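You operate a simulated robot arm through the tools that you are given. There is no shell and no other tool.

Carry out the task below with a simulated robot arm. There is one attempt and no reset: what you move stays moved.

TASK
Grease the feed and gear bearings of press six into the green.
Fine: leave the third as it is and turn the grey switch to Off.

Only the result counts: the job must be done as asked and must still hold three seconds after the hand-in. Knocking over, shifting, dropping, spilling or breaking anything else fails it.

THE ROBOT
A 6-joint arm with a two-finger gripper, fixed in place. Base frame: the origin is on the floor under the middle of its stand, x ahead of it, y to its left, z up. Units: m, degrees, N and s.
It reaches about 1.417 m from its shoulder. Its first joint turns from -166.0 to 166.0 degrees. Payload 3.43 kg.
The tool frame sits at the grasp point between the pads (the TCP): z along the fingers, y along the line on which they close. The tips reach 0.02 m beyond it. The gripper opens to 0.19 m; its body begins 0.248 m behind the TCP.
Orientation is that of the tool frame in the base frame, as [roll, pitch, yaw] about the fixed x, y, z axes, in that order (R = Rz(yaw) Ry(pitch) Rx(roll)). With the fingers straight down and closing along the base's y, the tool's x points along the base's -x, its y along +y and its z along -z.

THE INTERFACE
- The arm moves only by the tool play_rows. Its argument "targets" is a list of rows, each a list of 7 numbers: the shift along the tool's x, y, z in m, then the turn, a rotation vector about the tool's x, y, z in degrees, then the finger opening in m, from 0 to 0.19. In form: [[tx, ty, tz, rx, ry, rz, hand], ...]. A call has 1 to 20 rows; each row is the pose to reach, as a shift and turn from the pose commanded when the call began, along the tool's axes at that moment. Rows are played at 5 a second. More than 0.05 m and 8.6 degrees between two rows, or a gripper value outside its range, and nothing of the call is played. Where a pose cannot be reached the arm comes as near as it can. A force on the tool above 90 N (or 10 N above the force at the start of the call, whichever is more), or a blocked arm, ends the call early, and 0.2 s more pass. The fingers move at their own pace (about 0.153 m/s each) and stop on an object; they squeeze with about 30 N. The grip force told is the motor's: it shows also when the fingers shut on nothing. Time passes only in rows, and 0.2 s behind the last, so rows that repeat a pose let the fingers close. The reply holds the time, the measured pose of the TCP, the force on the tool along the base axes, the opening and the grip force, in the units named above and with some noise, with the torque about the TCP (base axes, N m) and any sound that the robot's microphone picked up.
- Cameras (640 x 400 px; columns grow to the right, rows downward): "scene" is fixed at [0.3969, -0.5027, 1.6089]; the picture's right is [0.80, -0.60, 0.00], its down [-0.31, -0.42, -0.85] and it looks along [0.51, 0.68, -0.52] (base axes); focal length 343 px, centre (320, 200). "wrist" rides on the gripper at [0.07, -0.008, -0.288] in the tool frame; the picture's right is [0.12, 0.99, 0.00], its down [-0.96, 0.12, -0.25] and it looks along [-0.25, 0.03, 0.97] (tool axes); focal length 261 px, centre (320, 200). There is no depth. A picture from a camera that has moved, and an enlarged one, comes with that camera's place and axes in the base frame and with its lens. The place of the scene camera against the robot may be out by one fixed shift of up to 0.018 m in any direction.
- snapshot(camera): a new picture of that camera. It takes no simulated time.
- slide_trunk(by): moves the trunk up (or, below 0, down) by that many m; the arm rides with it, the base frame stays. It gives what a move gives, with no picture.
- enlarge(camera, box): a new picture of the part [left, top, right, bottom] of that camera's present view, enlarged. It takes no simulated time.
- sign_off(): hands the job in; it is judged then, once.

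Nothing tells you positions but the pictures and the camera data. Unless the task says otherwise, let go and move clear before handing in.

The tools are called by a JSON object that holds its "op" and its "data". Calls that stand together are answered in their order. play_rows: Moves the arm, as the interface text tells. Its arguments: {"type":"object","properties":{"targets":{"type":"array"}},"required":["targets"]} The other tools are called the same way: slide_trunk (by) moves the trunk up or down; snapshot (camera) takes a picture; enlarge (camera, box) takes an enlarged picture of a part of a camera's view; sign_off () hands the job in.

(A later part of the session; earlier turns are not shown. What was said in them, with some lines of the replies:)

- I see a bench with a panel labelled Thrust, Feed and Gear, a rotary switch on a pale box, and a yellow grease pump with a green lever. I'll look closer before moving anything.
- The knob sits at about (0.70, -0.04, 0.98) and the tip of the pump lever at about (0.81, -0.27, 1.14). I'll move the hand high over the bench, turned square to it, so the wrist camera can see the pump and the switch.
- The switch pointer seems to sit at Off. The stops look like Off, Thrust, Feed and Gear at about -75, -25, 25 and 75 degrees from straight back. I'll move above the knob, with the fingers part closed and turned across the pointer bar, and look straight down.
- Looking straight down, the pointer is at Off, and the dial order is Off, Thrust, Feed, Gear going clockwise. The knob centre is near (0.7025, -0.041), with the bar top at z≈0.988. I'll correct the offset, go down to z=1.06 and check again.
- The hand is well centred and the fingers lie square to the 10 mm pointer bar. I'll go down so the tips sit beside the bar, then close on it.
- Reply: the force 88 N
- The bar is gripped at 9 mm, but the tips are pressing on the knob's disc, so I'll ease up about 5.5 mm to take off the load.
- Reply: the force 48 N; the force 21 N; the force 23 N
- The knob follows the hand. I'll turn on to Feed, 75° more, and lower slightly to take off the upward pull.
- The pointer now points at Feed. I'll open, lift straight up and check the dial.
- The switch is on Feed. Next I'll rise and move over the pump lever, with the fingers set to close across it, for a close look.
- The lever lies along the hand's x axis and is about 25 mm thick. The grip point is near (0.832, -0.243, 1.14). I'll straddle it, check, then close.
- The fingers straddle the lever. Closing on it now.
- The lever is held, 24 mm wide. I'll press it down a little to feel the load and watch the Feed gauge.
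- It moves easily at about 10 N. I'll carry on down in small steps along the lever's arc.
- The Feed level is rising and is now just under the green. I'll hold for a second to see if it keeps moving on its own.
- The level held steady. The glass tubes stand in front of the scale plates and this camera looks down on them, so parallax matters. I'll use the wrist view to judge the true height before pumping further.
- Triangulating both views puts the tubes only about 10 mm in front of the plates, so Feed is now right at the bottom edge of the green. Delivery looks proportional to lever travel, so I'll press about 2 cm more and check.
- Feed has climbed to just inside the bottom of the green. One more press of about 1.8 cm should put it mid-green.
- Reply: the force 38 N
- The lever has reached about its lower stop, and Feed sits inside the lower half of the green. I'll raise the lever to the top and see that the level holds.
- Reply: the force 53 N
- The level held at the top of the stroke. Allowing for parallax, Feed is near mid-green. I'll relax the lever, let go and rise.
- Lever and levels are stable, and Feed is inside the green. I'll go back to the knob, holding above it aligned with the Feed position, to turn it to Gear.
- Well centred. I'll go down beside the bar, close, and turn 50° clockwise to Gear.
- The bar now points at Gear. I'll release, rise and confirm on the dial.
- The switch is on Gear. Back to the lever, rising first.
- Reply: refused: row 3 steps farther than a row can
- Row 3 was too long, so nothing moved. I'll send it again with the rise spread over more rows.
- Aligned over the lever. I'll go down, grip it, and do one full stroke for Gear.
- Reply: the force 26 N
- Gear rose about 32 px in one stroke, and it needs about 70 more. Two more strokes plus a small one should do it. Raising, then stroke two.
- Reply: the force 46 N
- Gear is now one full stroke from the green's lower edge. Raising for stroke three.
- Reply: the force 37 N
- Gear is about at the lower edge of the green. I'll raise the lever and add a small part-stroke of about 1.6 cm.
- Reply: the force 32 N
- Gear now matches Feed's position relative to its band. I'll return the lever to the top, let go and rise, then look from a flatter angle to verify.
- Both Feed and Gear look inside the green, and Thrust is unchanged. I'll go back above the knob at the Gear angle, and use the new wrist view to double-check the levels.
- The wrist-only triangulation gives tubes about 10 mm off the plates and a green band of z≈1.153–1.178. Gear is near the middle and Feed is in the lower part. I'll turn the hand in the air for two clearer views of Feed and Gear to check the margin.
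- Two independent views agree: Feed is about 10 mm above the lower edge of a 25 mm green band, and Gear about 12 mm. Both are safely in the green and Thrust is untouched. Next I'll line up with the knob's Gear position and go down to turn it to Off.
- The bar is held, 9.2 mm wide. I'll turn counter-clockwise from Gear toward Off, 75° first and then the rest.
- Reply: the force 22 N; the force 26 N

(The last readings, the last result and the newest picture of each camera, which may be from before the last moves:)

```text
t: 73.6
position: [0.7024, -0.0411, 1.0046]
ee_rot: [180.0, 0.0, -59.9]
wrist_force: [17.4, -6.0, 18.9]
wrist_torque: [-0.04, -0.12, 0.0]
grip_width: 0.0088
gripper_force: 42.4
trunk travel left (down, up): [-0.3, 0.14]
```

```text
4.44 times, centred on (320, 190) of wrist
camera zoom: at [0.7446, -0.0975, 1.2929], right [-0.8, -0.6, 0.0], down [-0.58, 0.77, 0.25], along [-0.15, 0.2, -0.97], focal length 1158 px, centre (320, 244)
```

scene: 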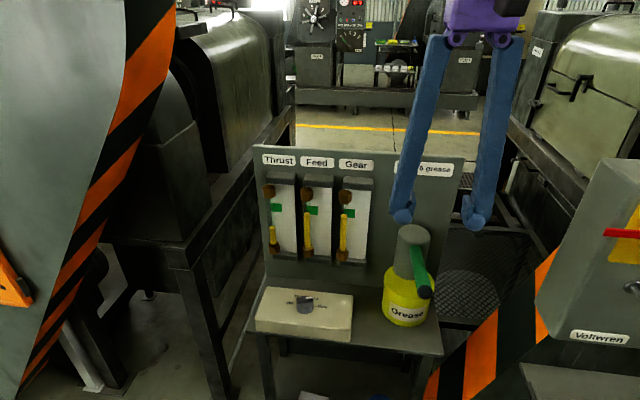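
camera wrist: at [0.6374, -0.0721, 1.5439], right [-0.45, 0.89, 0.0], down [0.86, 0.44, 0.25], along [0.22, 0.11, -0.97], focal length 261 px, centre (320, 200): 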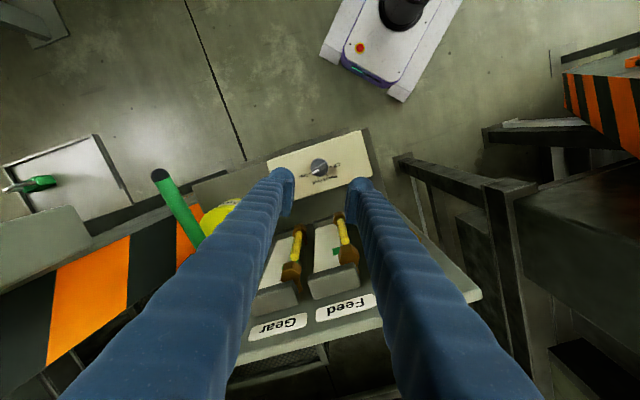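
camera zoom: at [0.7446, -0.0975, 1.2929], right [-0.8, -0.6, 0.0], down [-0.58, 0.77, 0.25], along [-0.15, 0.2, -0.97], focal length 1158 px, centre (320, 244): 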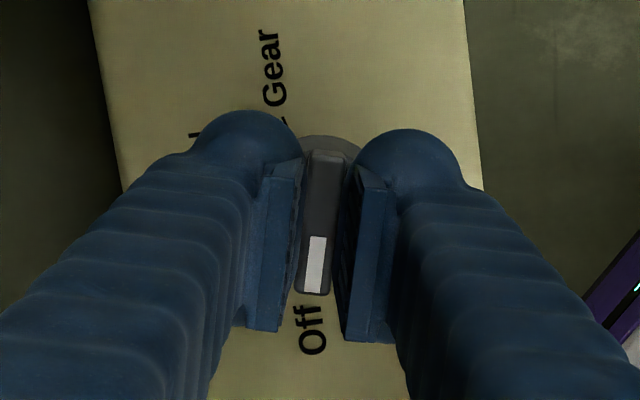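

The white end of the pointer is at Off. I'll open, lift straight up and check the dial and gauges.

{"op": "play_rows", "data": {"targets": [[0, 0, 0, 0, 0, 0, 0.03], [0, 0, 0, 0, 0, 0, 0.06], [0, 0, 0, 0, 0, 0, 0.06], [0, 0, -0.03, 0, 0, 0, 0.06], [0, 0, -0.07, 0, 0, 0, 0.06], [0, 0, -0.11, 0, 0, 0, 0.06], [0, 0, -0.15, 0, 0, 0, 0.06], [0, 0, -0.15, 0, 0, 0, 0.06]]}}

{"op": "enlarge", "data": {"camera": "wrist", "box": [270, 130, 370, 220]}}

{"op": "enlarge", "data": {"camera": "scene", "box": [280, 280, 330, 320]}}

```text
t: 75.4
position: [0.7021, -0.0416, 1.1541]
ee_rot: [179.9, 0.0, -60.0]
wrist_force: [0.6, -0.7, -0.5]
wrist_torque: [0.01, 0.0, -0.01]
grip_width: 0.0602
gripper_force: 0.0
trunk travel left (down, up): [-0.3, 0.14]
```

```text
4.44 times, centred on (320, 175) of wrist
camera zoom: at [0.745, -0.0975, 1.4428], right [-0.8, -0.6, 0.0], down [-0.58, 0.78, 0.25], along [-0.15, 0.2, -0.97], focal length 1158 px, centre (320, 311)
```

zoom: 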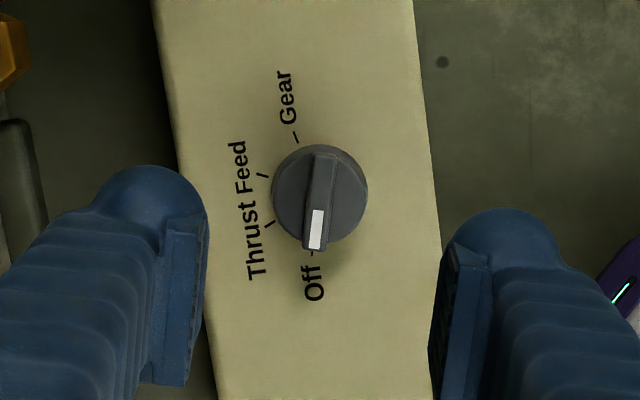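

```text
10.00 times, centred on (305, 300) of scene
camera zoom: at [0.3969, -0.5027, 1.6089], right [0.8, -0.6, 0.0], down [-0.31, -0.42, -0.85], along [0.51, 0.68, -0.52], focal length 3432 px, centre (470, -800)
```

zoom: 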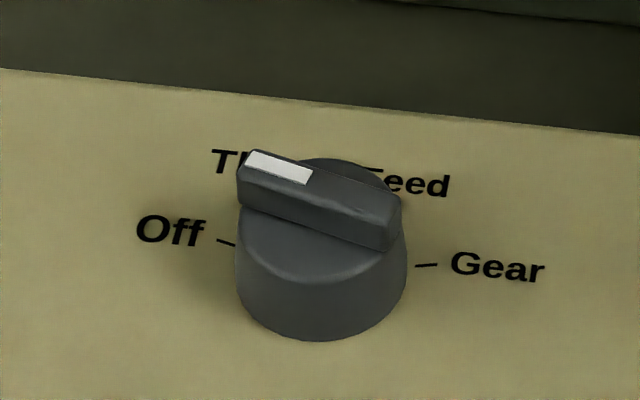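

The switch is back at Off, the same as in the first picture. I'll rise clear of the bench and take a last look at everything.

{"op": "play_rows", "data": {"targets": [[0, 0, -0.045, 0, 0, 0, 0.06], [0, 0, -0.09, 0, 0, 0, 0.06], [0, 0, -0.135, 0, 0, 0, 0.06], [0, 0, -0.18, 0, 0, 0, 0.06], [0, 0, -0.22, 0, 0, 0, 0.06], [0, 0.04, -0.24, 0, 0, 0, 0.06], [0, 0.08, -0.25, 0, 0, 0, 0.06], [0, 0.1, -0.25, 0, 0, 0, 0.06], [0, 0.1, -0.25, 0, 0, 0, 0.06]]}}

{"op": "snapshot", "data": {"camera": "scene"}}

{"op": "enlarge", "data": {"camera": "scene", "box": [250, 140, 390, 270]}}

{"op": "enlarge", "data": {"camera": "scene", "box": [370, 210, 460, 340]}}

```text
t: 77.4
position: [0.6156, -0.0905, 1.4048]
ee_rot: [180.0, 0.0, -60.0]
wrist_force: [-0.4, 0.2, 0.3]
wrist_torque: [0.01, 0.04, -0.01]
grip_width: 0.0599
gripper_force: 0.0
trunk travel left (down, up): [-0.3, 0.14]
```

```text
taken
```

scene: 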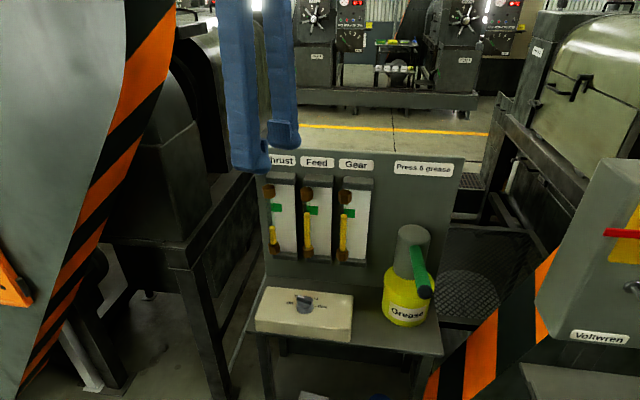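

```text
3.08 times, centred on (320, 205) of scene
camera zoom: at [0.3969, -0.5027, 1.6089], right [0.8, -0.6, 0.0], down [-0.31, -0.42, -0.85], along [0.51, 0.68, -0.52], focal length 1056 px, centre (320, 185)
```

zoom: 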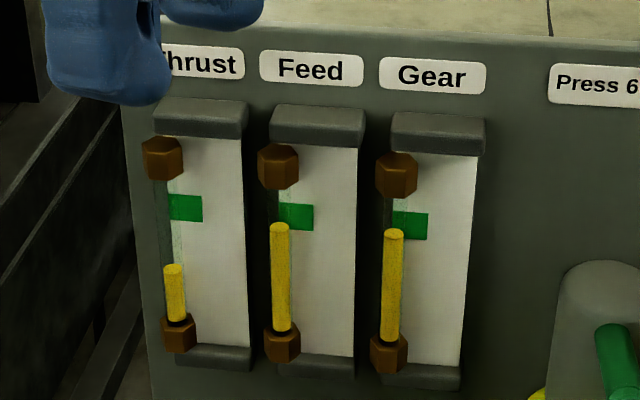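

```text
3.08 times, centred on (415, 275) of scene
camera zoom: at [0.3969, -0.5027, 1.6089], right [0.8, -0.6, 0.0], down [-0.31, -0.42, -0.85], along [0.51, 0.68, -0.52], focal length 1056 px, centre (28, -31)
```

zoom: 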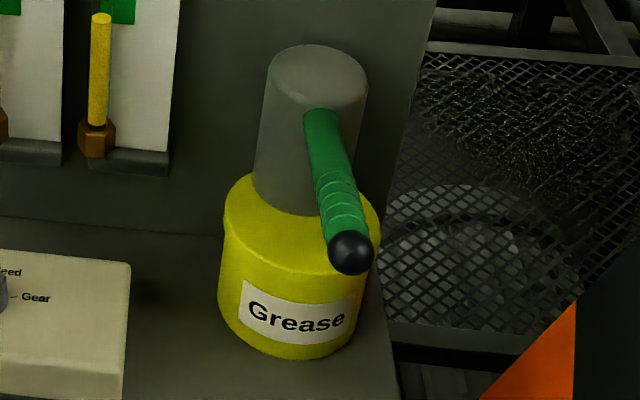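

Feed and Gear both stand in the green: even with no parallax allowance their tops are above the band's lower edge, and with it they sit near mid-band. Thrust is unchanged, the switch is at Off, the lever is up and the hand is clear, so I'm handing in.

{"op": "sign_off", "data": {}}

```text
The job is handed in.
```

The Feed and Gear bearings of press six are greased into the green, the Thrust level is unchanged, and the grey switch is at Off. I've handed the job in.

- **Feed:** one full stroke of the pump lever. The level is about 10 mm above the lower edge of the green band, which is about 25 mm tall.
- **Gear:** three full strokes and a short one. The level is about 12 mm above the lower edge.
- **Pump and hand:** the lever is back at the top, and the hand was let go and clear before hand-in.

The levels are judged from camera views, not a straight-on look. The glass tubes stand about 10 mm in front of the scale plates, and I allowed for that. Even without that allowance, both levels show inside the green.
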